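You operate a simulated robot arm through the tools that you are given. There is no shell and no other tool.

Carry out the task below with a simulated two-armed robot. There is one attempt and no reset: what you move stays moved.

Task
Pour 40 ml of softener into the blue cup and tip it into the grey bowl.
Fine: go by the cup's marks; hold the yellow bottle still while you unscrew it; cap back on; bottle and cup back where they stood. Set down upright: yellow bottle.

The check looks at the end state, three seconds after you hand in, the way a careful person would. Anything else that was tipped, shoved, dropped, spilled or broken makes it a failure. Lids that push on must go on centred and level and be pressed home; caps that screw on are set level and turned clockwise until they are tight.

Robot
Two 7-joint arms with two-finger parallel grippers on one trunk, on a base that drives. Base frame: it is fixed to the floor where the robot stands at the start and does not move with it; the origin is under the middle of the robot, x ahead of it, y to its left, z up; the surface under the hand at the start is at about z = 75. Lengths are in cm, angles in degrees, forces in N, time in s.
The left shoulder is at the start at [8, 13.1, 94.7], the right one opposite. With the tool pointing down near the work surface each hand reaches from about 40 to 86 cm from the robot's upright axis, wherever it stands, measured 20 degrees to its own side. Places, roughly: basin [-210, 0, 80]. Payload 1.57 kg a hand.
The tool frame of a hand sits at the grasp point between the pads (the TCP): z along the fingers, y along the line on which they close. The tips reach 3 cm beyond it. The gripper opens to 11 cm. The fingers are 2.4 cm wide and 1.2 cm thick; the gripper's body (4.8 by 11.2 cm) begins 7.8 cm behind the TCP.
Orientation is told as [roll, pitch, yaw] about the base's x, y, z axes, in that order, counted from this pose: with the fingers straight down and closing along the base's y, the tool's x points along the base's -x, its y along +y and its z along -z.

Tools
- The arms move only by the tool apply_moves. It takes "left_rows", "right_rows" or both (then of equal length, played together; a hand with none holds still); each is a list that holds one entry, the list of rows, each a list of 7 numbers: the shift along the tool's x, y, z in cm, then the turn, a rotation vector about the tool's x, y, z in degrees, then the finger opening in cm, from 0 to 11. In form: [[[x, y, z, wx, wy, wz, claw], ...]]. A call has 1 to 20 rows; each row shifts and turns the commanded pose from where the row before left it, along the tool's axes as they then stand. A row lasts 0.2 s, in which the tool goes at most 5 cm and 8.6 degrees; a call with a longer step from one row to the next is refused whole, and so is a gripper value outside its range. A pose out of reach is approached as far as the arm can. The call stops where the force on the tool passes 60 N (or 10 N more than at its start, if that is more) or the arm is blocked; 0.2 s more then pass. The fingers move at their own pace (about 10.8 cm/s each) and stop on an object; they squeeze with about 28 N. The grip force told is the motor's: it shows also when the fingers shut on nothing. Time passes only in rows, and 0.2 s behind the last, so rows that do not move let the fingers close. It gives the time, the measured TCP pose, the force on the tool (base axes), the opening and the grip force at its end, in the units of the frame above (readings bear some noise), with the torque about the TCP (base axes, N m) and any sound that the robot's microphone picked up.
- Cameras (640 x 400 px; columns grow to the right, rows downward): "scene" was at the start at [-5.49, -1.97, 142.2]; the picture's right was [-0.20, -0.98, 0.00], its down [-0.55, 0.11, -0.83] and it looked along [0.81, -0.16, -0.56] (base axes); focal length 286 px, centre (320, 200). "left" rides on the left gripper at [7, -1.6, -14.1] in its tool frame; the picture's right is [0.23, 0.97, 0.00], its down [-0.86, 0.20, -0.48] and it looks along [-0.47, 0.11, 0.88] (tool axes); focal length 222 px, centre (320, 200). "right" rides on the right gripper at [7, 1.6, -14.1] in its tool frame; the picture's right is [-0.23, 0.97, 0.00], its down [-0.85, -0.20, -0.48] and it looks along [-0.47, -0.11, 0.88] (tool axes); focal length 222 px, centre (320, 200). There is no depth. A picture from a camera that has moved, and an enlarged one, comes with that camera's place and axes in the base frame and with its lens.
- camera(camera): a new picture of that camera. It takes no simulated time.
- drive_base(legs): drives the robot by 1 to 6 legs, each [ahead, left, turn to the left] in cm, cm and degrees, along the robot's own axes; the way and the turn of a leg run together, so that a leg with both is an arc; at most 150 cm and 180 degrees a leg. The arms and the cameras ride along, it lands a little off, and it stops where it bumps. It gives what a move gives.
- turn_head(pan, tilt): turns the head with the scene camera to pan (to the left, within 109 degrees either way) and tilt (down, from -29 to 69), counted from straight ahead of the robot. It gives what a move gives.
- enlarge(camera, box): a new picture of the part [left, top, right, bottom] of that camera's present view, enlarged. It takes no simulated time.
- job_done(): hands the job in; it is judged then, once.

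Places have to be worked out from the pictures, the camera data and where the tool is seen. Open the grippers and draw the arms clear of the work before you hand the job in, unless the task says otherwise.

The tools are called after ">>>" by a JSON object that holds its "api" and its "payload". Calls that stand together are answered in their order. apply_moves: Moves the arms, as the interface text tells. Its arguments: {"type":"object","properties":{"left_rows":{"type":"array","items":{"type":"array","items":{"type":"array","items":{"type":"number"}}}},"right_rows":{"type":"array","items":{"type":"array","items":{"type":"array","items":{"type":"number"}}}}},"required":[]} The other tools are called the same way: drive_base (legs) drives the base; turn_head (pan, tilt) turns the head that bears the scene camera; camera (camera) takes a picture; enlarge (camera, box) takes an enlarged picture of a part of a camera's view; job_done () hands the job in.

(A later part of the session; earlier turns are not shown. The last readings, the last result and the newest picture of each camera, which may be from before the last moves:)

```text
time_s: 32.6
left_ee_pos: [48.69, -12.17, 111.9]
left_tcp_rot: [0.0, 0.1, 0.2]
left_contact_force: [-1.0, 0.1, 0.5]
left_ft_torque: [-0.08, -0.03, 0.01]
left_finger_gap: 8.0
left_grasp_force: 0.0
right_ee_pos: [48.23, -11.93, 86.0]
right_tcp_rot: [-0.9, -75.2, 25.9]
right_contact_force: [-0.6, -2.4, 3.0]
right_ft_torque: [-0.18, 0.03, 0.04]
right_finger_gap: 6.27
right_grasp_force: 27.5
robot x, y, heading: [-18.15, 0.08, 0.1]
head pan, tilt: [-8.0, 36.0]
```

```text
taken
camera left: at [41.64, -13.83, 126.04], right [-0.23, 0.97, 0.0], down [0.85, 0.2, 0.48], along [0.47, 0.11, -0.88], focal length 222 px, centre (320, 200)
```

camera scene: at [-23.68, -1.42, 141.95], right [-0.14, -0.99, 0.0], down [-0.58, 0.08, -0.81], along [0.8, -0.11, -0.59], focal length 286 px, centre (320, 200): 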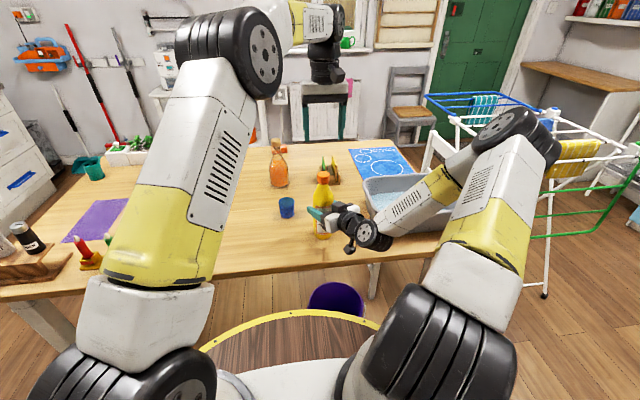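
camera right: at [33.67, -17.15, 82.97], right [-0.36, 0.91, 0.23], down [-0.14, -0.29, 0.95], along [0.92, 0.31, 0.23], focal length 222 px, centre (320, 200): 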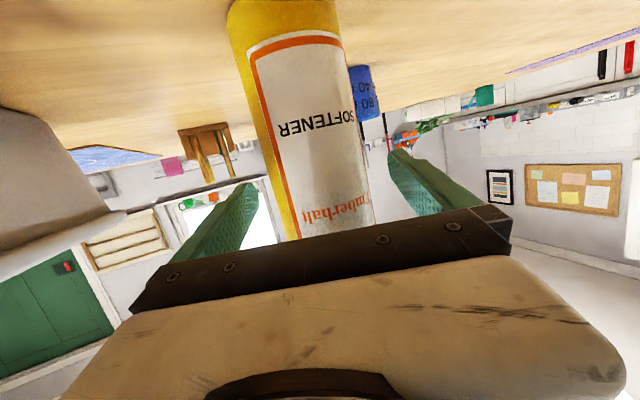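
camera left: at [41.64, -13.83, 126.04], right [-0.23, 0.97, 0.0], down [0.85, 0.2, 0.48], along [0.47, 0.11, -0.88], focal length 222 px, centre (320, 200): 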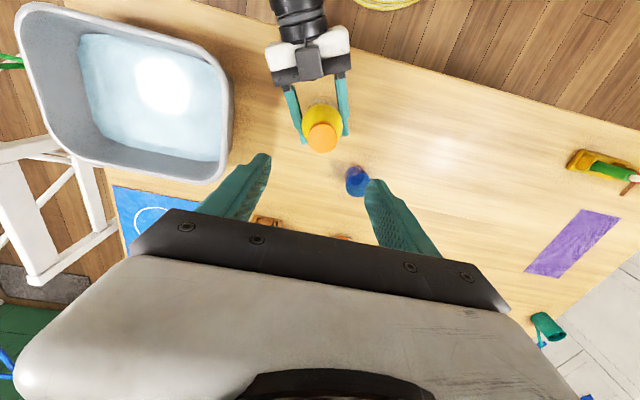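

I trim the right hand's roll to the middle (torque flipped sign) and zoom the left camera to locate the cap precisely.

>>> {"api": "apply_moves", "payload": {"right_rows": [[[0, 0, 0, 0, 0, 0.3, 5], [0, 0, 0, 0, 0, 0, 5]]]}}

>>> {"api": "enlarge", "payload": {"camera": "left", "box": [280, 90, 370, 170]}}

>>> {"api": "enlarge", "payload": {"camera": "scene", "box": [290, 150, 370, 250]}}

```text
time_s: 33.2
left_ee_pos: [48.6, -12.33, 111.98]
left_tcp_rot: [0.1, 0.1, 0.2]
left_contact_force: [0.7, -1.1, 0.7]
left_ft_torque: [0.02, 0.0, -0.01]
left_finger_gap: 8.02
left_grasp_force: 0.1
right_ee_pos: [48.33, -11.88, 86.05]
right_tcp_rot: [0.6, -75.2, 24.3]
right_contact_force: [1.4, -1.7, 0.6]
right_ft_torque: [-0.35, -0.2, 0.03]
right_finger_gap: 6.23
right_grasp_force: 27.9
robot x, y, heading: [-18.13, 0.36, 0.2]
head pan, tilt: [-8.0, 36.0]
```

```text
5.00 times, centred on (325, 130) of left
camera zoom: at [41.64, -13.88, 126.02], right [-0.23, 0.97, 0.0], down [0.85, 0.2, 0.48], along [0.47, 0.11, -0.88], focal length 1111 px, centre (295, 550)
```

zoom: 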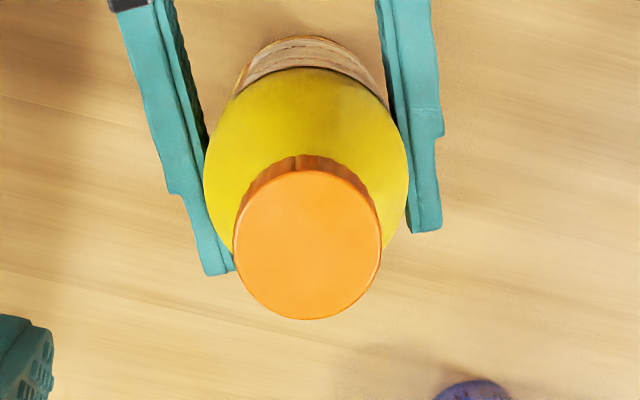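

```text
4.00 times, centred on (330, 200) of scene
camera zoom: at [-23.65, -1.47, 141.95], right [-0.14, -0.99, 0.0], down [-0.58, 0.08, -0.81], along [0.8, -0.11, -0.59], focal length 1144 px, centre (280, 200)
```

zoom: 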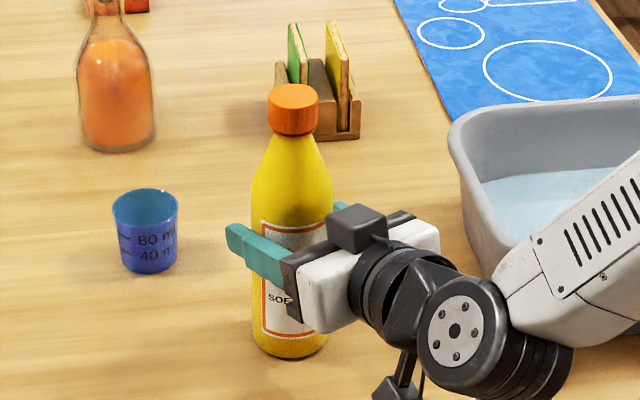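

The cap centre is at about (48.0, -12.1). I pre-rotate the left hand clockwise (yaw −85°) at this height so it has a long counter-clockwise stroke, and shift it over the cap.

>>> {"api": "apply_moves", "payload": {"left_rows": [[[0.66, 0.2, 0, 0, 0, 0, 6.5], [0, 0, 0, 0, 0, 8.5, 6.5], [0, 0, 0, 0, 0, 8.5, 6.5], [0, 0, 0, 0, 0, 8.5, 6.5], [0, 0, 0, 0, 0, 8.5, 6.5], [0, 0, 0, 0, 0, 8.5, 6.5], [0, 0, 0, 0, 0, 8.5, 6.5], [0, 0, 0, 0, 0, 8.5, 6.5], [0, 0, 0, 0, 0, 8.5, 6.5], [0, 0, 0, 0, 0, 8.5, 6.5], [0, 0, 0, 0, 0, 8.5, 6.5]]]}}

>>> {"api": "camera", "payload": {"camera": "scene"}}

>>> {"api": "camera", "payload": {"camera": "left"}}

```text
time_s: 35.6
left_ee_pos: [47.92, -12.21, 111.95]
left_tcp_rot: [0.0, 0.0, -84.9]
left_contact_force: [-0.5, -0.3, 0.1]
left_ft_torque: [0.02, -0.01, 0.01]
left_finger_gap: 6.52
left_grasp_force: 0.0
right_ee_pos: [48.25, -11.87, 86.07]
right_tcp_rot: [0.7, -75.2, 24.3]
right_contact_force: [0.9, 0.7, 0.1]
right_ft_torque: [0.0, -0.04, -0.01]
right_finger_gap: 6.24
right_grasp_force: 28.2
robot x, y, heading: [-18.13, 0.09, 0.2]
head pan, tilt: [-8.0, 36.0]
```

```text
taken
camera scene: at [-23.64, -1.47, 141.95], right [-0.14, -0.99, 0.0], down [-0.58, 0.08, -0.81], along [0.8, -0.11, -0.59], focal length 286 px, centre (320, 200)
```

scene: 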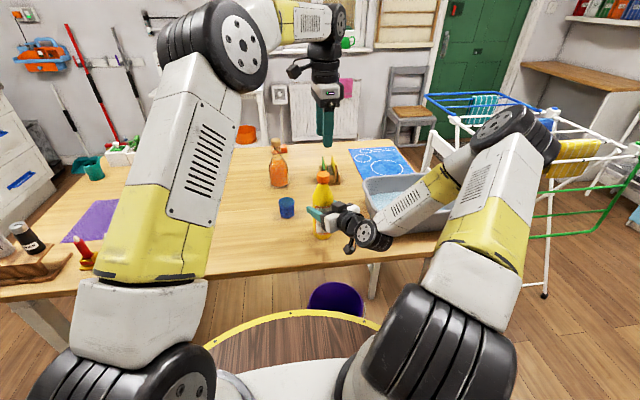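

```text
taken
camera left: at [45.67, -5.43, 126.1], right [0.95, 0.31, 0.0], down [0.27, -0.83, 0.48], along [0.15, -0.45, -0.88], focal length 222 px, centre (320, 200)
```

left: 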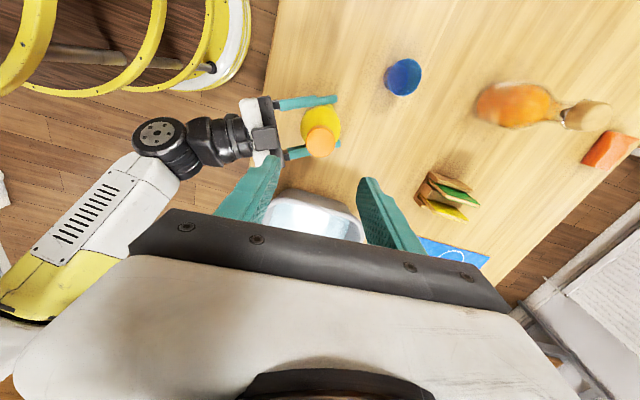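

The cap is right under the left hand, within 0.2 cm. I descend so the fingertips straddle the cap.

>>> {"api": "apply_moves", "payload": {"left_rows": [[[0.15, 0, 3.5, 0, 0, 0, 6.5], [0, 0, 3.5, 0, 0, 0, 6.5], [0, 0, 3.3, 0, 0, 0, 6.5], [0, 0, 2, 0, 0, 0, 6.5], [0, 0, 1, 0, 0, 0, 6.5]]]}}

>>> {"api": "enlarge", "payload": {"camera": "scene", "box": [280, 120, 380, 260]}}

>>> {"api": "camera", "payload": {"camera": "left"}}

>>> {"api": "camera", "payload": {"camera": "right"}}

```text
time_s: 36.8
left_ee_pos: [47.87, -12.06, 98.43]
left_tcp_rot: [-0.1, 0.0, -84.8]
left_contact_force: [0.1, 0.1, 0.0]
left_ft_torque: [0.0, -0.02, -0.03]
left_finger_gap: 6.49
left_grasp_force: 0.1
right_ee_pos: [48.21, -11.82, 86.02]
right_tcp_rot: [0.5, -75.2, 24.6]
right_contact_force: [-0.1, -0.4, -0.9]
right_ft_torque: [-0.03, -0.04, -0.02]
right_finger_gap: 6.26
right_grasp_force: 27.4
robot x, y, heading: [-18.19, -0.08, 0.1]
head pan, tilt: [-8.0, 36.0]
```

```text
2.86 times, centred on (330, 190) of scene
camera zoom: at [-23.64, -1.47, 141.95], right [-0.14, -0.99, 0.0], down [-0.58, 0.08, -0.81], along [0.8, -0.11, -0.59], focal length 817 px, centre (291, 229)
```

zoom: 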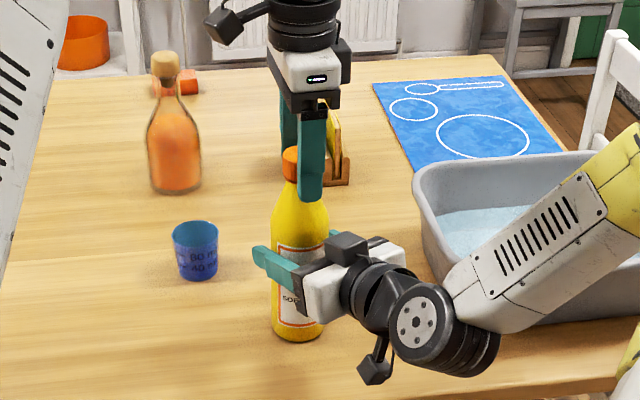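

```text
taken
camera left: at [45.55, -5.3, 112.71], right [0.95, 0.31, 0.0], down [0.28, -0.83, 0.48], along [0.15, -0.45, -0.88], focal length 222 px, centre (320, 200)
```

left: 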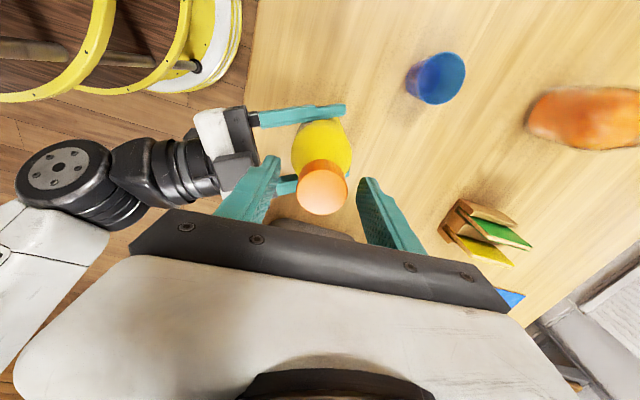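

```text
taken
camera right: at [33.62, -17.02, 82.99], right [-0.36, 0.91, 0.22], down [-0.14, -0.29, 0.95], along [0.92, 0.31, 0.23], focal length 222 px, centre (320, 200)
```

right: 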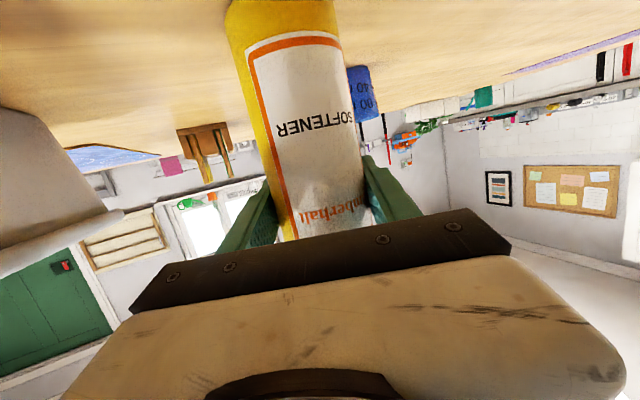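

I zoom in on the cap between the left fingers for a precise offset.

>>> {"api": "enlarge", "payload": {"camera": "left", "box": [270, 140, 380, 230]}}

```text
4.44 times, centred on (325, 185) of left
camera zoom: at [45.55, -5.3, 112.71], right [0.95, 0.31, 0.0], down [0.28, -0.83, 0.48], along [0.15, -0.45, -0.88], focal length 987 px, centre (298, 267)
```

zoom: 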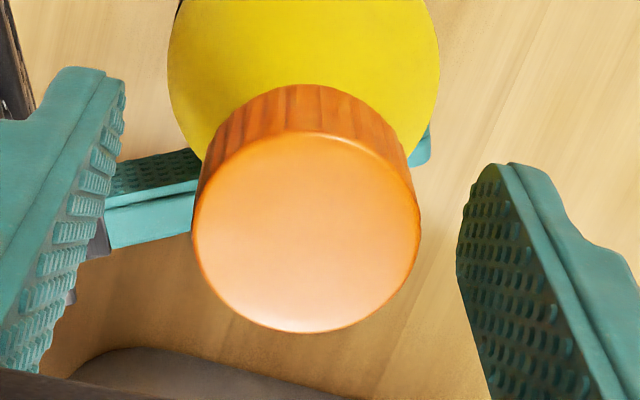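

The cap is within 0.2 cm of the grasp centre. I shift 0.2 cm and close the left fingers on the cap.

>>> {"api": "apply_moves", "payload": {"left_rows": [[[0.05, 0.2, 0, 0, 0, 0, 6], [0, 0, 0, 0, 0, 0, 5], [0, 0, 0, 0, 0, 0, 4], [0, 0, 0, 0, 0, 0, 3], [0, 0, 0, 0, 0, 0, 2.5], [0, 0, 0, 0, 0, 0, 2.5]]]}}

>>> {"api": "enlarge", "payload": {"camera": "left", "box": [270, 140, 380, 230]}}

>>> {"api": "enlarge", "payload": {"camera": "scene", "box": [280, 120, 380, 260]}}

```text
time_s: 38.2
left_ee_pos: [48.0, -12.03, 98.66]
left_tcp_rot: [0.0, 0.0, -84.8]
left_contact_force: [-4.2, -0.2, 1.5]
left_ft_torque: [0.02, 0.11, 0.0]
left_finger_gap: 3.37
left_grasp_force: 28.2
right_ee_pos: [48.2, -11.82, 86.01]
right_tcp_rot: [0.4, -75.3, 24.5]
right_contact_force: [3.3, 0.1, -0.1]
right_ft_torque: [-0.08, 0.39, -0.02]
right_finger_gap: 6.25
right_grasp_force: 28.0
robot x, y, heading: [-18.33, 0.33, 0.1]
head pan, tilt: [-8.0, 36.0]
```

```text
4.44 times, centred on (325, 185) of left
camera zoom: at [45.73, -5.28, 112.79], right [0.95, 0.31, 0.0], down [0.28, -0.83, 0.48], along [0.15, -0.45, -0.88], focal length 987 px, centre (298, 267)
```

zoom: 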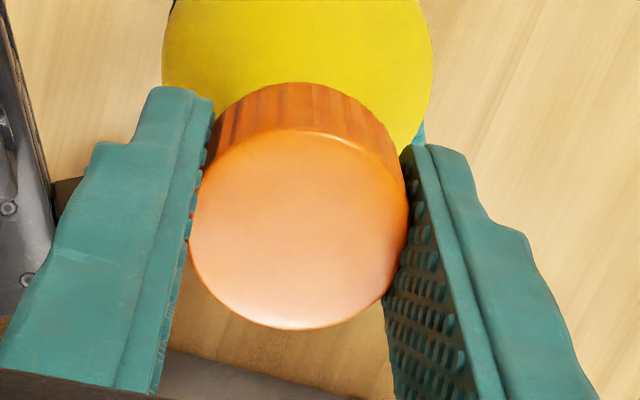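

```text
2.86 times, centred on (330, 190) of scene
camera zoom: at [-23.63, -1.47, 141.95], right [-0.14, -0.99, 0.0], down [-0.58, 0.08, -0.81], along [0.8, -0.11, -0.59], focal length 817 px, centre (291, 229)
```

zoom: 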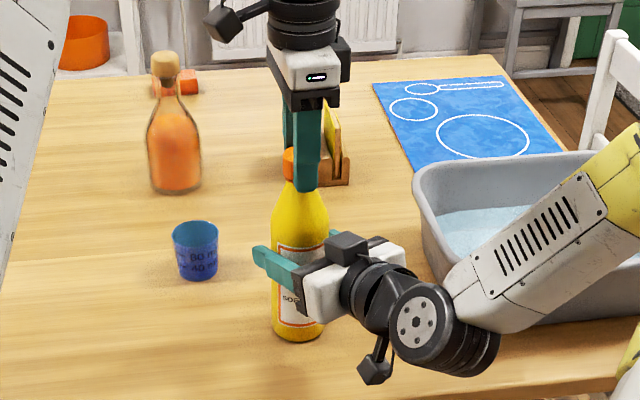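

The cap is gripped (gap 3.37 cm). I start unscrewing counter-clockwise (yaw increasing) with a tiny rise, while the right hand holds the bottle still.

>>> {"api": "apply_moves", "payload": {"left_rows": [[[0, -0.1, 0, 0, 0, 0, 2.5], [0, 0, 0, 0, 0, -6, 2.5], [0, 0, -0.01, 0, 0, -8, 2.5], [0, 0, -0.01, 0, 0, -8, 2.5], [0, 0, -0.01, 0, 0, -8, 2.5], [0, 0, -0.01, 0, 0, -8, 2.5], [0, 0, -0.01, 0, 0, -8, 2.5], [0, 0, -0.01, 0, 0, -8, 2.5], [0, 0, -0.01, 0, 0, -8, 2.5], [0, 0, -0.01, 0, 0, -8, 2.5]]]}}

>>> {"api": "enlarge", "payload": {"camera": "left", "box": [270, 140, 380, 230]}}

>>> {"api": "enlarge", "payload": {"camera": "scene", "box": [280, 120, 380, 260]}}

```text
time_s: 40.4
left_ee_pos: [48.06, -12.11, 98.77]
left_tcp_rot: [0.0, 0.0, -14.8]
left_contact_force: [-1.6, -1.4, 1.3]
left_ft_torque: [-0.01, 0.0, 0.0]
left_finger_gap: 3.36
left_grasp_force: 28.6
right_ee_pos: [48.26, -11.92, 86.03]
right_tcp_rot: [0.5, -75.2, 24.3]
right_contact_force: [1.7, 2.1, 0.4]
right_ft_torque: [-0.17, 0.24, 0.02]
right_finger_gap: 6.25
right_grasp_force: 27.8
robot x, y, heading: [-18.52, -0.0, -0.1]
head pan, tilt: [-8.0, 36.0]
```

```text
4.44 times, centred on (325, 185) of left
camera zoom: at [40.83, -11.85, 112.84], right [0.03, 1.0, 0.0], down [0.88, -0.02, 0.48], along [0.48, -0.01, -0.88], focal length 987 px, centre (298, 267)
```

zoom: 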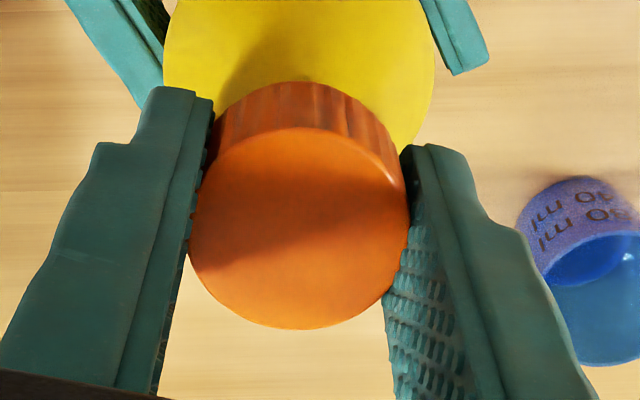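

```text
2.86 times, centred on (330, 190) of scene
camera zoom: at [-23.64, -1.46, 141.95], right [-0.14, -0.99, 0.0], down [-0.58, 0.08, -0.81], along [0.8, -0.11, -0.59], focal length 817 px, centre (291, 229)
```

zoom: 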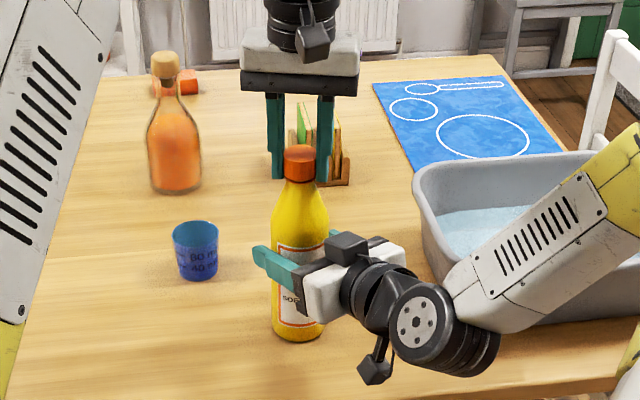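

Turned 70° so far with near-zero resistance and the bottle still. I continue counter-clockwise to about yaw +85.

>>> {"api": "apply_moves", "payload": {"left_rows": [[[0, 0, -0.01, 0, 0, -8.4, 2.5], [0, 0, -0.01, 0, 0, -8.4, 2.5], [0, 0, -0.01, 0, 0, -8.4, 2.5], [0, 0, -0.01, 0, 0, -8.4, 2.5], [0, 0, -0.01, 0, 0, -8.4, 2.5], [0, 0, -0.01, 0, 0, -8.4, 2.5], [0, 0, -0.01, 0, 0, -8.4, 2.5], [0, 0, -0.01, 0, 0, -8.4, 2.5], [0, 0, -0.01, 0, 0, -8.4, 2.5], [0, 0, -0.01, 0, 0, -8.4, 2.5], [0, 0, -0.01, 0, 0, -8.4, 2.5], [0, 0, -0.01, 0, 0, -8.4, 2.5]]]}}

>>> {"api": "enlarge", "payload": {"camera": "left", "box": [270, 140, 380, 230]}}

>>> {"api": "enlarge", "payload": {"camera": "scene", "box": [280, 120, 380, 260]}}

```text
time_s: 43.0
left_ee_pos: [47.8, -11.96, 98.65]
left_tcp_rot: [0.0, 0.0, 86.1]
left_contact_force: [1.4, 0.0, 2.9]
left_ft_torque: [0.08, 0.01, 0.0]
left_finger_gap: 3.37
left_grasp_force: 27.7
right_ee_pos: [48.28, -11.89, 86.03]
right_tcp_rot: [0.4, -75.1, 24.5]
right_contact_force: [0.0, -0.6, -0.5]
right_ft_torque: [-0.13, -0.27, -0.02]
right_finger_gap: 6.22
right_grasp_force: 28.1
robot x, y, heading: [-17.75, -0.09, -0.1]
head pan, tilt: [-8.0, 36.0]
```

```text
4.44 times, centred on (325, 185) of left
camera zoom: at [49.07, -19.08, 112.92], right [-0.99, -0.16, 0.0], down [-0.14, 0.87, 0.48], along [-0.08, 0.47, -0.88], focal length 987 px, centre (298, 267)
```

zoom: 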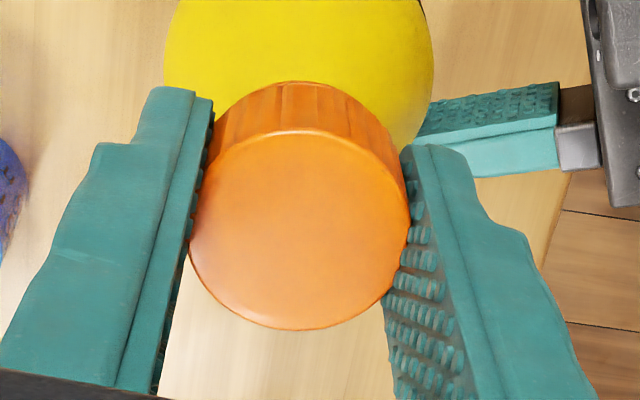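

```text
2.86 times, centred on (330, 190) of scene
camera zoom: at [-23.64, -1.47, 141.95], right [-0.14, -0.99, 0.0], down [-0.58, 0.08, -0.81], along [0.8, -0.11, -0.59], focal length 817 px, centre (291, 229)
```

zoom: 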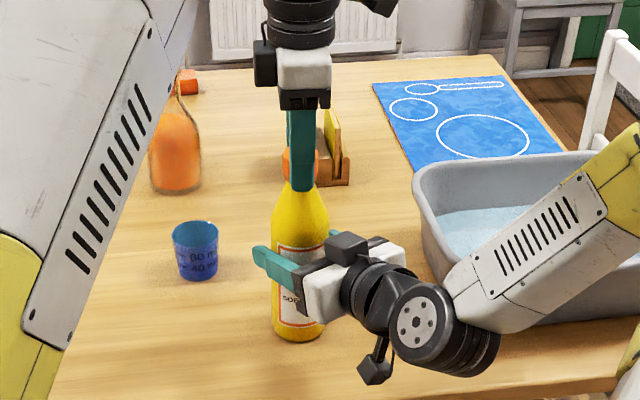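

Rotated 171° total. I turn a little further to about +110 and test with a tiny lift whether the cap is free yet.

>>> {"api": "apply_moves", "payload": {"left_rows": [[[0, 0, -0.01, 0, 0, -8.4, 2.5], [0, 0, -0.01, 0, 0, -8.4, 2.5], [0, 0, -0.01, 0, 0, -8.4, 2.5], [0, 0, -0.1, 0, 0, 0, 2.5], [0, 0, -0.1, 0, 0, 0, 2.5], [0, 0, 0, 0, 0, 0, 2.5]]]}}

>>> {"api": "enlarge", "payload": {"camera": "left", "box": [270, 140, 380, 230]}}

```text
time_s: 44.4
left_ee_pos: [48.01, -11.85, 98.88]
left_tcp_rot: [0.1, 0.0, 111.1]
left_contact_force: [4.0, -1.2, -7.6]
left_ft_torque: [0.0, -0.07, -0.01]
left_finger_gap: 3.37
left_grasp_force: 28.1
right_ee_pos: [48.24, -11.75, 86.15]
right_tcp_rot: [0.5, -75.3, 24.7]
right_contact_force: [-3.9, 0.1, 2.9]
right_ft_torque: [-0.08, -0.4, 0.0]
right_finger_gap: 6.22
right_grasp_force: 28.0
robot x, y, heading: [-18.23, 0.01, -0.2]
head pan, tilt: [-8.0, 36.0]
```

```text
4.44 times, centred on (325, 185) of left
camera zoom: at [51.93, -17.88, 113.14], right [-0.83, -0.56, 0.0], down [-0.49, 0.72, 0.48], along [-0.27, 0.4, -0.88], focal length 987 px, centre (298, 267)
```

zoom: 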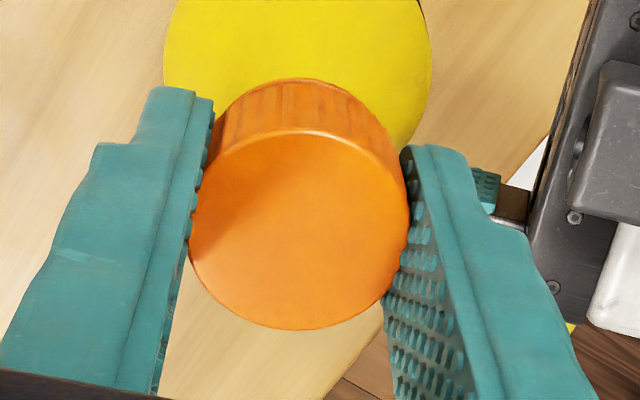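

Still threaded (7.6 N pull felt), so I relax that lift, release the cap, rewind the hand clockwise and regrip.

>>> {"api": "apply_moves", "payload": {"left_rows": [[[0, 0, 0.12, 0, 0, 0, 2.5], [0, 0, 0, 0, 0, 0, 4], [0, 0, 0, 0, 0, 0, 5.5], [0, 0, 0, 0, 0, 0, 5.5], [0, 0, 0, 0, 0, 8.5, 5.5], [0, 0, 0, 0, 0, 8.5, 5.5], [0, 0, 0, 0, 0, 8.5, 5.5], [0, 0, 0, 0, 0, 8.5, 5.5], [0, 0, 0, 0, 0, 8.5, 5.5], [0, 0, 0, 0, 0, 8.5, 5.5], [0, 0, 0, 0, 0, 8.5, 5.5], [0, 0, 0, 0, 0, 8.5, 5.5], [0, 0, 0, 0, 0, 8.5, 5.5], [0, 0, 0, 0, 0, 8.5, 5.5], [0, 0, 0, 0, 0, 8.5, 5.5], [0, 0, 0, 0, 0, 8.5, 5.5]]]}}

>>> {"api": "apply_moves", "payload": {"left_rows": [[[0, 0, 0, 0, 0, 8.5, 5.5], [0, 0, 0, 0, 0, 8.5, 5.5], [0, 0, 0, 0, 0, 8.5, 5.5], [0, 0, 0, 0, 0, 8.5, 5.5], [0, 0, 0, 0, 0, 8.5, 5.5], [0, 0, 0, 0, 0, 8.5, 5.5], [0, 0, 0, 0, 0, 8.5, 5.5], [0, 0, 0, 0, 0, 8.5, 5.5], [0, 0, 0, 0, 0, 8.5, 5.5], [0, 0, 0, 0, 0, 8.5, 5.5], [0, 0, 0, 0, 0, 8.5, 5.5], [0, 0, 0, 0, 0, 8.5, 5.5], [0, 0, 0, 0, 0, 0, 5.5]]]}}

>>> {"api": "enlarge", "payload": {"camera": "left", "box": [270, 140, 380, 230]}}

>>> {"api": "camera", "payload": {"camera": "scene"}}

```text
time_s: 47.8
left_ee_pos: [47.98, -12.03, 99.0]
left_tcp_rot: [0.0, 0.0, 9.0]
left_contact_force: [0.4, -0.6, -0.4]
left_ft_torque: [-0.03, -0.03, 0.0]
left_finger_gap: 5.51
left_grasp_force: 0.0
right_ee_pos: [48.28, -11.8, 86.05]
right_tcp_rot: [0.6, -75.2, 24.5]
right_contact_force: [0.7, -0.3, -1.1]
right_ft_torque: [-0.13, -0.07, -0.03]
right_finger_gap: 6.23
right_grasp_force: 28.3
robot x, y, heading: [-18.41, -0.04, 0.3]
head pan, tilt: [-8.0, 36.0]
```

```text
time_s: 50.6
left_ee_pos: [48.02, -11.96, 98.95]
left_tcp_rot: [0.0, 0.0, -93.0]
left_contact_force: [0.4, 0.0, -0.7]
left_ft_torque: [0.0, 0.0, -0.03]
left_finger_gap: 5.5
left_grasp_force: 0.0
right_ee_pos: [48.24, -11.8, 86.17]
right_tcp_rot: [0.6, -75.2, 24.4]
right_contact_force: [-0.1, 1.1, -0.1]
right_ft_torque: [-0.04, -0.11, 0.05]
right_finger_gap: 6.21
right_grasp_force: 27.9
robot x, y, heading: [-17.95, -0.02, 0.2]
head pan, tilt: [-8.0, 36.0]
```

```text
4.44 times, centred on (325, 185) of left
camera zoom: at [46.67, -4.93, 113.03], right [0.98, 0.18, 0.0], down [0.16, -0.86, 0.48], along [0.08, -0.47, -0.88], focal length 987 px, centre (298, 267)
```

zoom: 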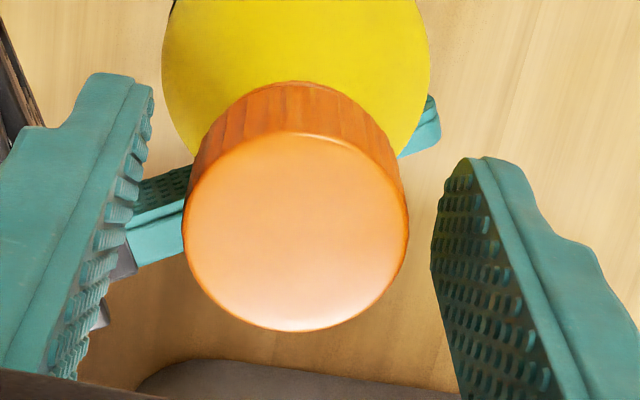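

```text
taken
camera scene: at [-23.64, -1.46, 141.95], right [-0.14, -0.99, 0.0], down [-0.58, 0.08, -0.81], along [0.8, -0.11, -0.59], focal length 286 px, centre (320, 200)
```

scene: 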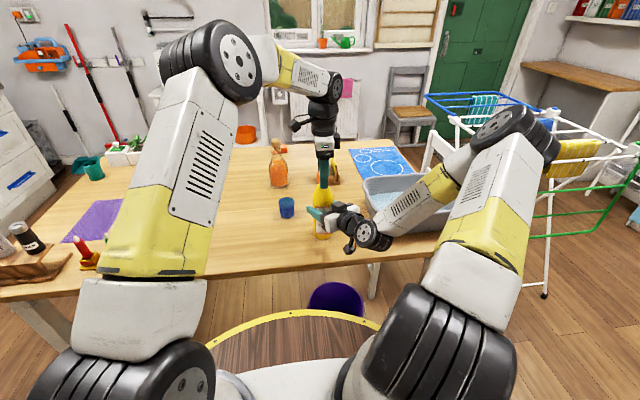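

The cap is centred between the fingers. I regrip and turn another ~200° counter-clockwise.

>>> {"api": "apply_moves", "payload": {"left_rows": [[[0, 0, 0.1, 0, 0, 0, 4.5], [0, 0, 0, 0, 0, 0, 3], [0, 0, 0, 0, 0, 0, 2.5], [0, 0, 0, 0, 0, 0, 2.5], [0, 0, 0, 0, 0, -8.4, 2.5], [0, 0, -0.01, 0, 0, -8.4, 2.5], [0, 0, -0.01, 0, 0, -8.4, 2.5], [0, 0, -0.01, 0, 0, -8.4, 2.5], [0, 0, -0.01, 0, 0, -8.4, 2.5], [0, 0, -0.01, 0, 0, -8.4, 2.5], [0, 0, -0.01, 0, 0, -8.4, 2.5], [0, 0, -0.01, 0, 0, -8.4, 2.5], [0, 0, -0.01, 0, 0, -8.4, 2.5], [0, 0, -0.01, 0, 0, -8.4, 2.5], [0, 0, -0.01, 0, 0, -8.4, 2.5], [0, 0, -0.01, 0, 0, -8.4, 2.5]]]}}

>>> {"api": "apply_moves", "payload": {"left_rows": [[[0, 0, -0.01, 0, 0, -8.4, 2.5], [0, 0, -0.01, 0, 0, -8.4, 2.5], [0, 0, -0.01, 0, 0, -8.4, 2.5], [0, 0, -0.01, 0, 0, -8.4, 2.5], [0, 0, -0.01, 0, 0, -8.4, 2.5], [0, 0, -0.01, 0, 0, -8.4, 2.5], [0, 0, -0.01, 0, 0, -8.4, 2.5], [0, 0, -0.01, 0, 0, -8.4, 2.5], [0, 0, -0.01, 0, 0, -8.4, 2.5], [0, 0, -0.01, 0, 0, -8.4, 2.5], [0, 0, -0.01, 0, 0, -8.4, 2.5], [0, 0, -0.01, 0, 0, -8.4, 2.5]]]}}

>>> {"api": "enlarge", "payload": {"camera": "left", "box": [270, 140, 380, 230]}}

>>> {"api": "enlarge", "payload": {"camera": "scene", "box": [280, 120, 380, 260]}}

```text
time_s: 54.0
left_ee_pos: [48.08, -11.93, 98.97]
left_tcp_rot: [-0.1, 0.0, 8.1]
left_contact_force: [-0.2, -0.9, 0.7]
left_ft_torque: [-0.03, 0.03, 0.03]
left_finger_gap: 3.38
left_grasp_force: 28.1
right_ee_pos: [48.21, -11.78, 86.07]
right_tcp_rot: [0.6, -75.2, 24.4]
right_contact_force: [0.7, 0.9, 2.2]
right_ft_torque: [-0.14, -0.01, 0.03]
right_finger_gap: 6.22
right_grasp_force: 28.2
robot x, y, heading: [-18.15, -0.2, 0.4]
head pan, tilt: [-8.0, 36.0]
```

```text
time_s: 56.6
left_ee_pos: [48.01, -12.13, 99.15]
left_tcp_rot: [0.0, 0.0, 108.9]
left_contact_force: [-0.3, 0.0, -0.2]
left_ft_torque: [-0.03, -0.02, 0.01]
left_finger_gap: 3.4
left_grasp_force: 27.6
right_ee_pos: [48.28, -11.76, 86.08]
right_tcp_rot: [0.5, -75.2, 24.5]
right_contact_force: [-1.7, 1.4, 1.6]
right_ft_torque: [0.13, -0.05, 0.01]
right_finger_gap: 6.23
right_grasp_force: 27.8
robot x, y, heading: [-18.47, 0.1, -0.0]
head pan, tilt: [-8.0, 36.0]
```

```text
4.44 times, centred on (325, 185) of left
camera zoom: at [51.73, -18.11, 113.24], right [-0.85, -0.53, 0.0], down [-0.47, 0.74, 0.48], along [-0.25, 0.41, -0.88], focal length 987 px, centre (298, 267)
```

zoom: 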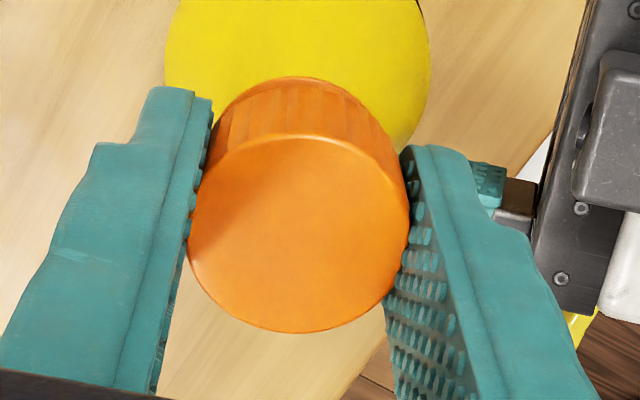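

```text
2.86 times, centred on (330, 190) of scene
camera zoom: at [-23.66, -1.45, 141.95], right [-0.14, -0.99, 0.0], down [-0.58, 0.08, -0.81], along [0.8, -0.11, -0.59], focal length 817 px, centre (291, 229)
```

zoom: 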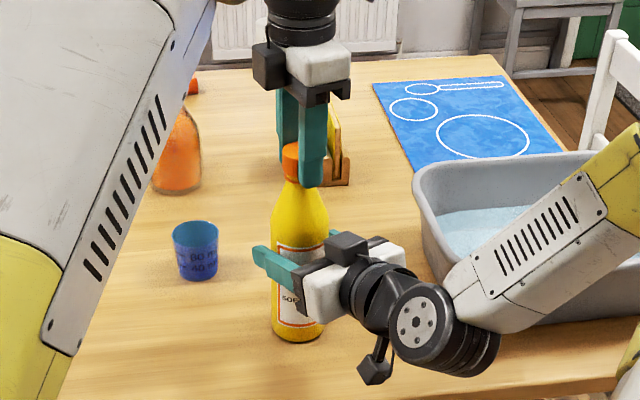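

About 400° turned in total and the left hand feels no load. I lift slightly to test whether the cap is free.

>>> {"api": "apply_moves", "payload": {"left_rows": [[[0, 0, -0.1, 0, 0, 0, 2.5], [0, 0, -0.1, 0, 0, 0, 2.5], [0, 0, 0, 0, 0, 0, 2.5]]]}}

>>> {"api": "enlarge", "payload": {"camera": "left", "box": [270, 140, 380, 230]}}

```text
time_s: 57.4
left_ee_pos: [48.03, -12.09, 99.27]
left_tcp_rot: [0.1, 0.0, 108.6]
left_contact_force: [-1.1, -0.8, 1.2]
left_ft_torque: [0.02, 0.02, 0.02]
left_finger_gap: 3.39
left_grasp_force: 27.9
right_ee_pos: [48.19, -11.89, 86.13]
right_tcp_rot: [0.4, -75.2, 24.5]
right_contact_force: [-0.2, 2.3, 1.5]
right_ft_torque: [0.08, -0.12, 0.01]
right_finger_gap: 6.23
right_grasp_force: 28.1
robot x, y, heading: [-18.21, 0.16, 0.1]
head pan, tilt: [-8.0, 36.0]
```

```text
4.44 times, centred on (325, 185) of left
camera zoom: at [51.7, -18.14, 113.43], right [-0.85, -0.53, 0.0], down [-0.46, 0.75, 0.48], along [-0.25, 0.41, -0.88], focal length 987 px, centre (298, 267)
```

zoom: 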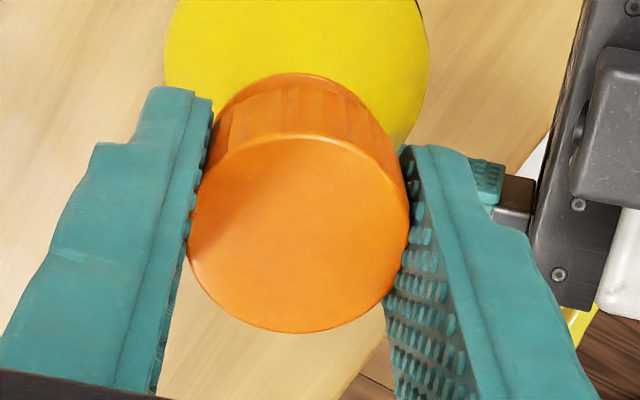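

No pull is felt; the cap is free. I lift it straight up slowly, then check that it leaves the neck cleanly.

>>> {"api": "apply_moves", "payload": {"left_rows": [[[0, 0, -0.3, 0, 0, 0, 2.5], [0, 0, -0.4, 0, 0, 0, 2.5], [0, 0, -0.5, 0, 0, 0, 2.5], [0, 0, -0.8, 0, 0, 0, 2.5], [0, 0, -1, 0, 0, 0, 2.5]]]}}

>>> {"api": "enlarge", "payload": {"camera": "scene", "box": [280, 120, 380, 260]}}

>>> {"api": "enlarge", "payload": {"camera": "left", "box": [270, 140, 380, 230]}}

```text
time_s: 58.6
left_ee_pos: [47.91, -11.95, 102.28]
left_tcp_rot: [0.0, 0.0, 108.8]
left_contact_force: [0.1, 1.0, -1.0]
left_ft_torque: [0.01, -0.02, -0.01]
left_finger_gap: 3.38
left_grasp_force: 28.3
right_ee_pos: [48.24, -11.89, 86.13]
right_tcp_rot: [0.5, -75.2, 24.5]
right_contact_force: [0.1, -0.4, 1.1]
right_ft_torque: [-0.02, -0.07, 0.03]
right_finger_gap: 6.21
right_grasp_force: 28.2
robot x, y, heading: [-18.13, -0.18, 0.0]
head pan, tilt: [-8.0, 36.0]
```

```text
2.86 times, centred on (330, 190) of scene
camera zoom: at [-23.66, -1.46, 141.95], right [-0.14, -0.99, 0.0], down [-0.58, 0.08, -0.81], along [0.8, -0.11, -0.59], focal length 817 px, centre (291, 229)
```

zoom: 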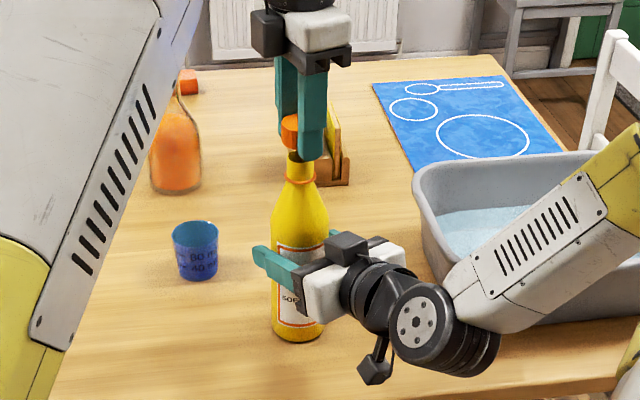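

```text
4.44 times, centred on (325, 185) of left
camera zoom: at [51.71, -18.06, 116.48], right [-0.85, -0.53, 0.0], down [-0.46, 0.75, 0.48], along [-0.25, 0.41, -0.88], focal length 987 px, centre (298, 267)
```

zoom: 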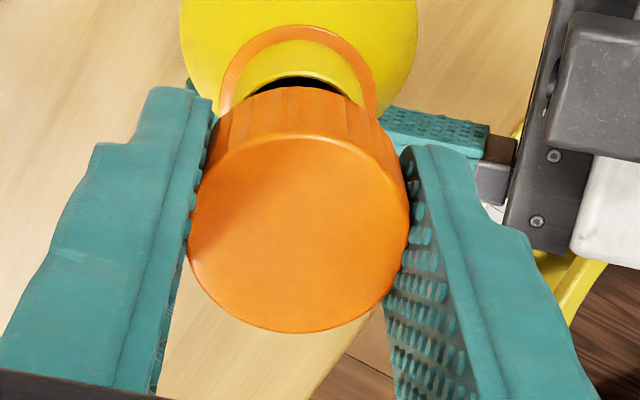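

The cap is off and held in the left hand. I raise it well clear, move it to the left of the cup, and turn that hand so its camera will watch the cup during the pour.

>>> {"api": "apply_moves", "payload": {"left_rows": [[[0, 0, -2.7, 0, 0, 0, 2.5], [0, 0, -2.7, 0, 0, 0, 2.5], [0, 0, -2.7, 0, 0, 0, 2.5], [-3.37, -2.07, 0.28, 0, 0, 0, 2.5], [-3.37, -2.07, 0.28, 0, 0, 0, 2.5], [-3.37, -2.07, 0.28, 0, 0, 0, 2.5], [-3.37, -2.07, 0.28, 0, 0, 0, 2.5], [-3.37, -2.07, 0.28, 0, 0, 0, 2.5], [-3.37, -2.07, 0.28, 0, 0, 0, 2.5], [-3.37, -2.07, 0.28, 0, 0, 0, 2.5]]]}}

>>> {"api": "apply_moves", "payload": {"left_rows": [[[0, 0, 0, 0, 0, 8.5, 2.5], [0, 0, 0, 0, 0, 8.5, 2.5], [0, 0, 0, 0, 0, 8.5, 2.5], [0, 0, 0, 0, 0, 8.5, 2.5], [0, 0, 0, 0, 0, 8.5, 2.5], [0, 0, 0, 0, 0, 8.5, 2.5], [0, 0, 0, 0, 0, 8.5, 2.5], [0, 0, 0, 0, 0, 8.5, 2.5], [0, 0, 0, 0, 0, 8.5, 2.5], [0, 0, 0, 0, 0, 8.5, 2.5], [0, 0, 0, 0, 0, 8.5, 2.5], [0, 0, 0, 0, 0, 8.5, 2.5], [0, 0, 0, 0, 0, 8.5, 2.5], [0, 0, 0, 0, 0, 8.5, 2.5], [0, 0, 0, 0, 0, 8.5, 2.5], [0, 0, 0, 0, 0, 8.5, 2.5], [0, 0, 0, 0, 0, 8.5, 2.5], [0, 0, 0, 0, 0, 8.5, 2.5], [0, 0, 0, 0, 0, 8.5, 2.5], [0, 0, 0, 0, 0, 8.5, 2.5]]]}}

>>> {"api": "camera", "payload": {"camera": "left"}}

>>> {"api": "camera", "payload": {"camera": "scene"}}

```text
time_s: 60.8
left_ee_pos: [54.24, 14.92, 108.44]
left_tcp_rot: [0.0, 0.1, 108.7]
left_contact_force: [0.1, -0.5, 0.2]
left_ft_torque: [0.03, 0.02, -0.01]
left_finger_gap: 3.37
left_grasp_force: 28.3
right_ee_pos: [48.18, -11.8, 85.96]
right_tcp_rot: [0.6, -75.3, 24.4]
right_contact_force: [1.7, 1.2, 0.1]
right_ft_torque: [0.08, -0.27, 0.05]
right_finger_gap: 6.23
right_grasp_force: 28.0
robot x, y, heading: [-18.44, 0.03, 0.1]
head pan, tilt: [-8.0, 36.0]
```

```text
time_s: 65.0
left_ee_pos: [54.15, 15.08, 108.33]
left_tcp_rot: [0.1, 0.0, -61.4]
left_contact_force: [-0.4, 0.6, 0.6]
left_ft_torque: [0.01, -0.02, -0.01]
left_finger_gap: 3.41
left_grasp_force: 28.2
right_ee_pos: [48.16, -11.85, 86.05]
right_tcp_rot: [0.7, -75.2, 24.5]
right_contact_force: [0.0, 0.3, -0.8]
right_ft_torque: [0.02, -0.05, -0.01]
right_finger_gap: 6.21
right_grasp_force: 27.9
robot x, y, heading: [-18.26, 0.04, 0.2]
head pan, tilt: [-8.0, 36.0]
```

```text
taken
camera left: at [49.35, 20.38, 122.47], right [0.75, 0.67, 0.0], down [0.58, -0.66, 0.48], along [0.32, -0.36, -0.88], focal length 222 px, centre (320, 200)
```

left: 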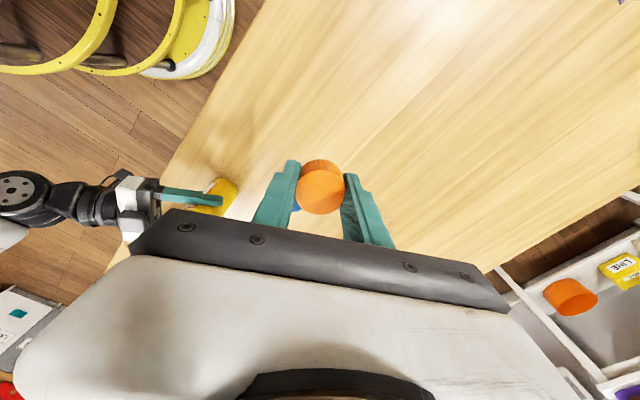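

```text
taken
camera scene: at [-23.65, -1.46, 141.95], right [-0.14, -0.99, 0.0], down [-0.58, 0.08, -0.81], along [0.8, -0.11, -0.59], focal length 286 px, centre (320, 200)
```

scene: 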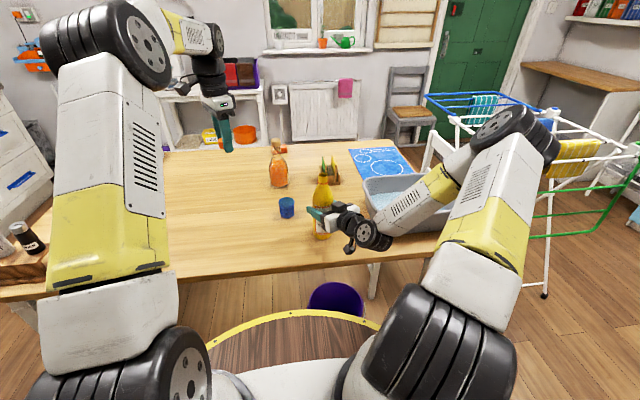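

The cap hides the cup in that left view; turning the left hand to yaw ≈ +29° should put the cup clear in the upper-left of its picture.

>>> {"api": "apply_moves", "payload": {"left_rows": [[[0, 0, 0, 0, 0, -8.2, 2.5], [0, 0, 0, 0, 0, -8.2, 2.5], [0, 0, 0, 0, 0, -8.2, 2.5], [0, 0, 0, 0, 0, -8.2, 2.5], [0, 0, 0, 0, 0, -8.2, 2.5], [0, 0, 0, 0, 0, -8.2, 2.5], [0, 0, 0, 0, 0, -8.2, 2.5], [0, 0, 0, 0, 0, -8.2, 2.5], [0, 0, 0, 0, 0, -8.2, 2.5], [0, 0, 0, 0, 0, -8.2, 2.5], [0, 0, 0, 0, 0, -8.2, 2.5]]]}}

>>> {"api": "camera", "payload": {"camera": "left"}}

>>> {"api": "enlarge", "payload": {"camera": "left", "box": [210, 65, 260, 105]}}

>>> {"api": "enlarge", "payload": {"camera": "scene", "box": [271, 190, 303, 222]}}

```text
time_s: 67.4
left_ee_pos: [54.26, 14.85, 108.28]
left_tcp_rot: [-0.1, 0.0, 29.1]
left_contact_force: [-0.5, 0.0, -0.3]
left_ft_torque: [0.02, 0.01, 0.0]
left_finger_gap: 3.36
left_grasp_force: 28.1
right_ee_pos: [48.25, -11.8, 86.03]
right_tcp_rot: [0.6, -75.2, 24.5]
right_contact_force: [0.1, -0.7, -0.5]
right_ft_torque: [-0.02, -0.11, 0.0]
right_finger_gap: 6.21
right_grasp_force: 28.3
robot x, y, heading: [-18.07, 0.24, 0.0]
head pan, tilt: [-8.0, 36.0]
```

```text
taken
camera left: at [48.84, 10.14, 122.55], right [-0.67, 0.74, 0.0], down [0.65, 0.59, 0.48], along [0.35, 0.32, -0.88], focal length 222 px, centre (320, 200)
```

left: 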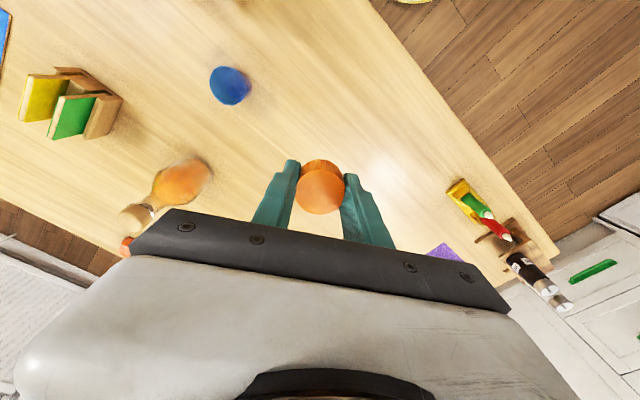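

```text
10.00 times, centred on (235, 85) of left
camera zoom: at [48.84, 10.14, 122.55], right [-0.67, 0.74, 0.0], down [0.65, 0.59, 0.48], along [0.35, 0.32, -0.88], focal length 2221 px, centre (1170, 1350)
```

zoom: 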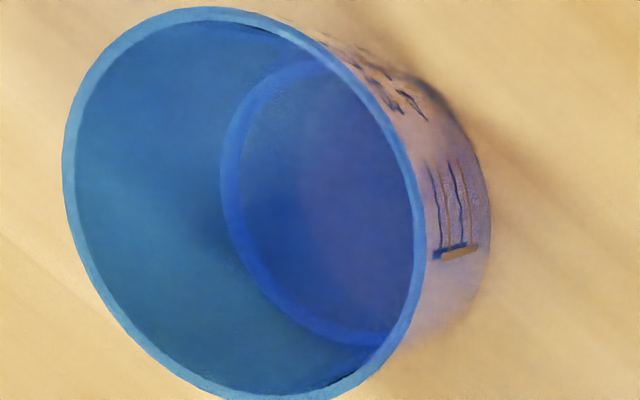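

```text
12.50 times, centred on (287, 206) of scene
camera zoom: at [-23.65, -1.46, 141.95], right [-0.14, -0.99, 0.0], down [-0.58, 0.08, -0.81], along [0.8, -0.11, -0.59], focal length 3576 px, centre (732, 125)
```

zoom: 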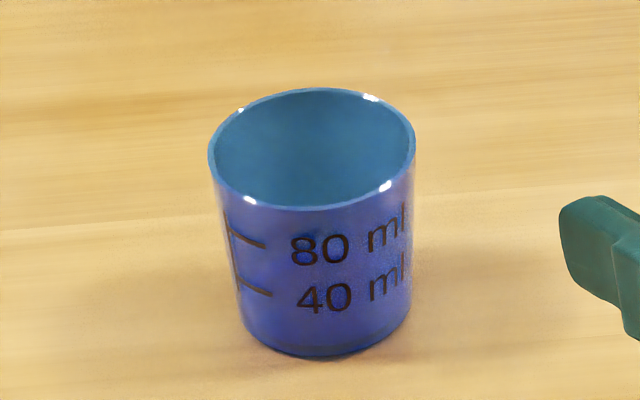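

Both views of the cup are clear; by geometry the 40 ml tick is about 2.15 cm above the table. Now I lift the open bottle straight up about 10 cm with the right hand.

>>> {"api": "apply_moves", "payload": {"right_rows": [[[-0.48, 0, -0.127, 0, 0, 0, 5], [-0.97, 0, -0.255, 0, 0, 0, 5], [-1.93, 0, -0.51, 0, 0, 0, 5], [-2.2, 0, -0.58, 0, 0, 0, 5], [-2.2, 0, -0.58, 0, 0, 0, 5], [-1.9, 0, -0.5, 0, 0, 0, 5]]]}}

>>> {"api": "camera", "payload": {"camera": "scene"}}

>>> {"api": "camera", "payload": {"camera": "left"}}

```text
time_s: 68.8
left_ee_pos: [54.18, 14.89, 108.43]
left_tcp_rot: [0.0, 0.1, 28.9]
left_contact_force: [-0.1, 0.4, 0.3]
left_ft_torque: [0.0, 0.04, 0.03]
left_finger_gap: 3.38
left_grasp_force: 28.0
right_ee_pos: [48.23, -11.97, 96.18]
right_tcp_rot: [0.7, -75.1, 24.2]
right_contact_force: [0.0, -0.1, -4.6]
right_ft_torque: [0.04, -0.03, -0.01]
right_finger_gap: 6.23
right_grasp_force: 28.2
robot x, y, heading: [-18.39, -0.17, 0.3]
head pan, tilt: [-8.0, 36.0]
```

```text
taken
camera scene: at [-23.62, -1.47, 141.95], right [-0.14, -0.99, 0.0], down [-0.58, 0.08, -0.81], along [0.8, -0.11, -0.59], focal length 286 px, centre (320, 200)
```

scene: 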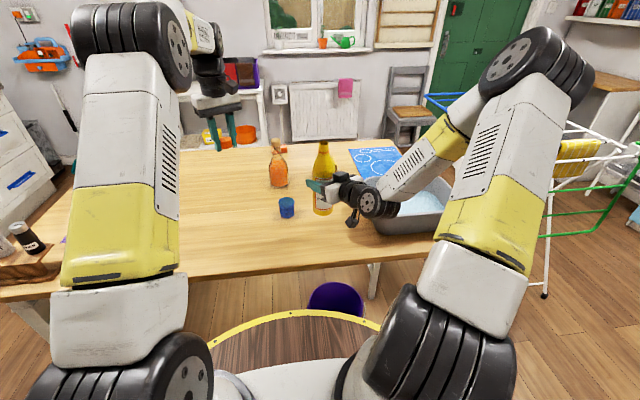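

```text
taken
camera left: at [48.85, 10.15, 122.53], right [-0.67, 0.74, 0.0], down [0.65, 0.59, 0.48], along [0.35, 0.32, -0.88], focal length 222 px, centre (320, 200)
```

left: 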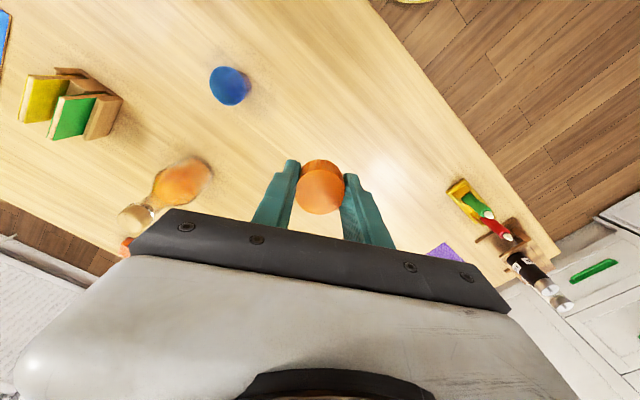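

The bottle lifts cleanly (≈4.6 N, so mostly full; my estimate is it starts pouring near 75° tilt). I yaw the upright bottle about the vertical to 60° so I can pour toward the cup from the right without blocking the camera.

>>> {"api": "apply_moves", "payload": {"right_rows": [[[0, 0, 0, -6.77, 0.02, -1.785, 5], [0, 0, 0, -6.77, 0.02, -1.785, 5], [0, 0, 0, -6.77, 0.02, -1.785, 5], [0, 0, 0, -6.77, 0.02, -1.785, 5], [0, 0, 0, -6.77, 0.02, -1.785, 5]]]}}

>>> {"api": "camera", "payload": {"camera": "scene"}}

```text
time_s: 70.0
left_ee_pos: [54.15, 14.91, 108.47]
left_tcp_rot: [0.0, 0.0, 29.0]
left_contact_force: [-0.2, 0.2, -1.0]
left_ft_torque: [-0.01, 0.01, -0.03]
left_finger_gap: 3.4
left_grasp_force: 28.0
right_ee_pos: [48.22, -11.78, 96.03]
right_tcp_rot: [0.7, -75.2, 59.3]
right_contact_force: [-0.9, 0.0, -5.1]
right_ft_torque: [0.02, -0.06, 0.01]
right_finger_gap: 6.22
right_grasp_force: 27.5
robot x, y, heading: [-18.15, 0.37, 0.4]
head pan, tilt: [-8.0, 36.0]
```

```text
taken
camera scene: at [-23.65, -1.46, 141.95], right [-0.14, -0.99, 0.0], down [-0.58, 0.08, -0.81], along [0.8, -0.11, -0.59], focal length 286 px, centre (320, 200)
```

scene: 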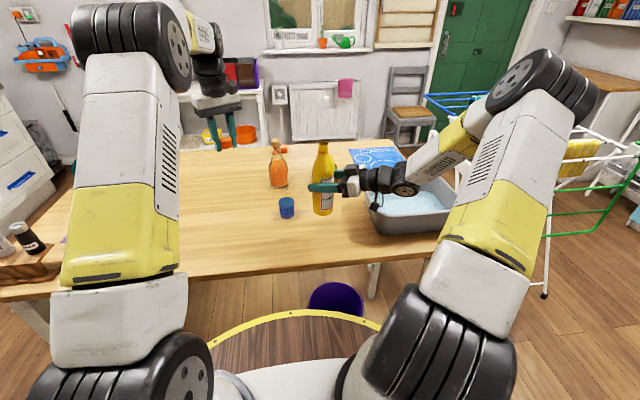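

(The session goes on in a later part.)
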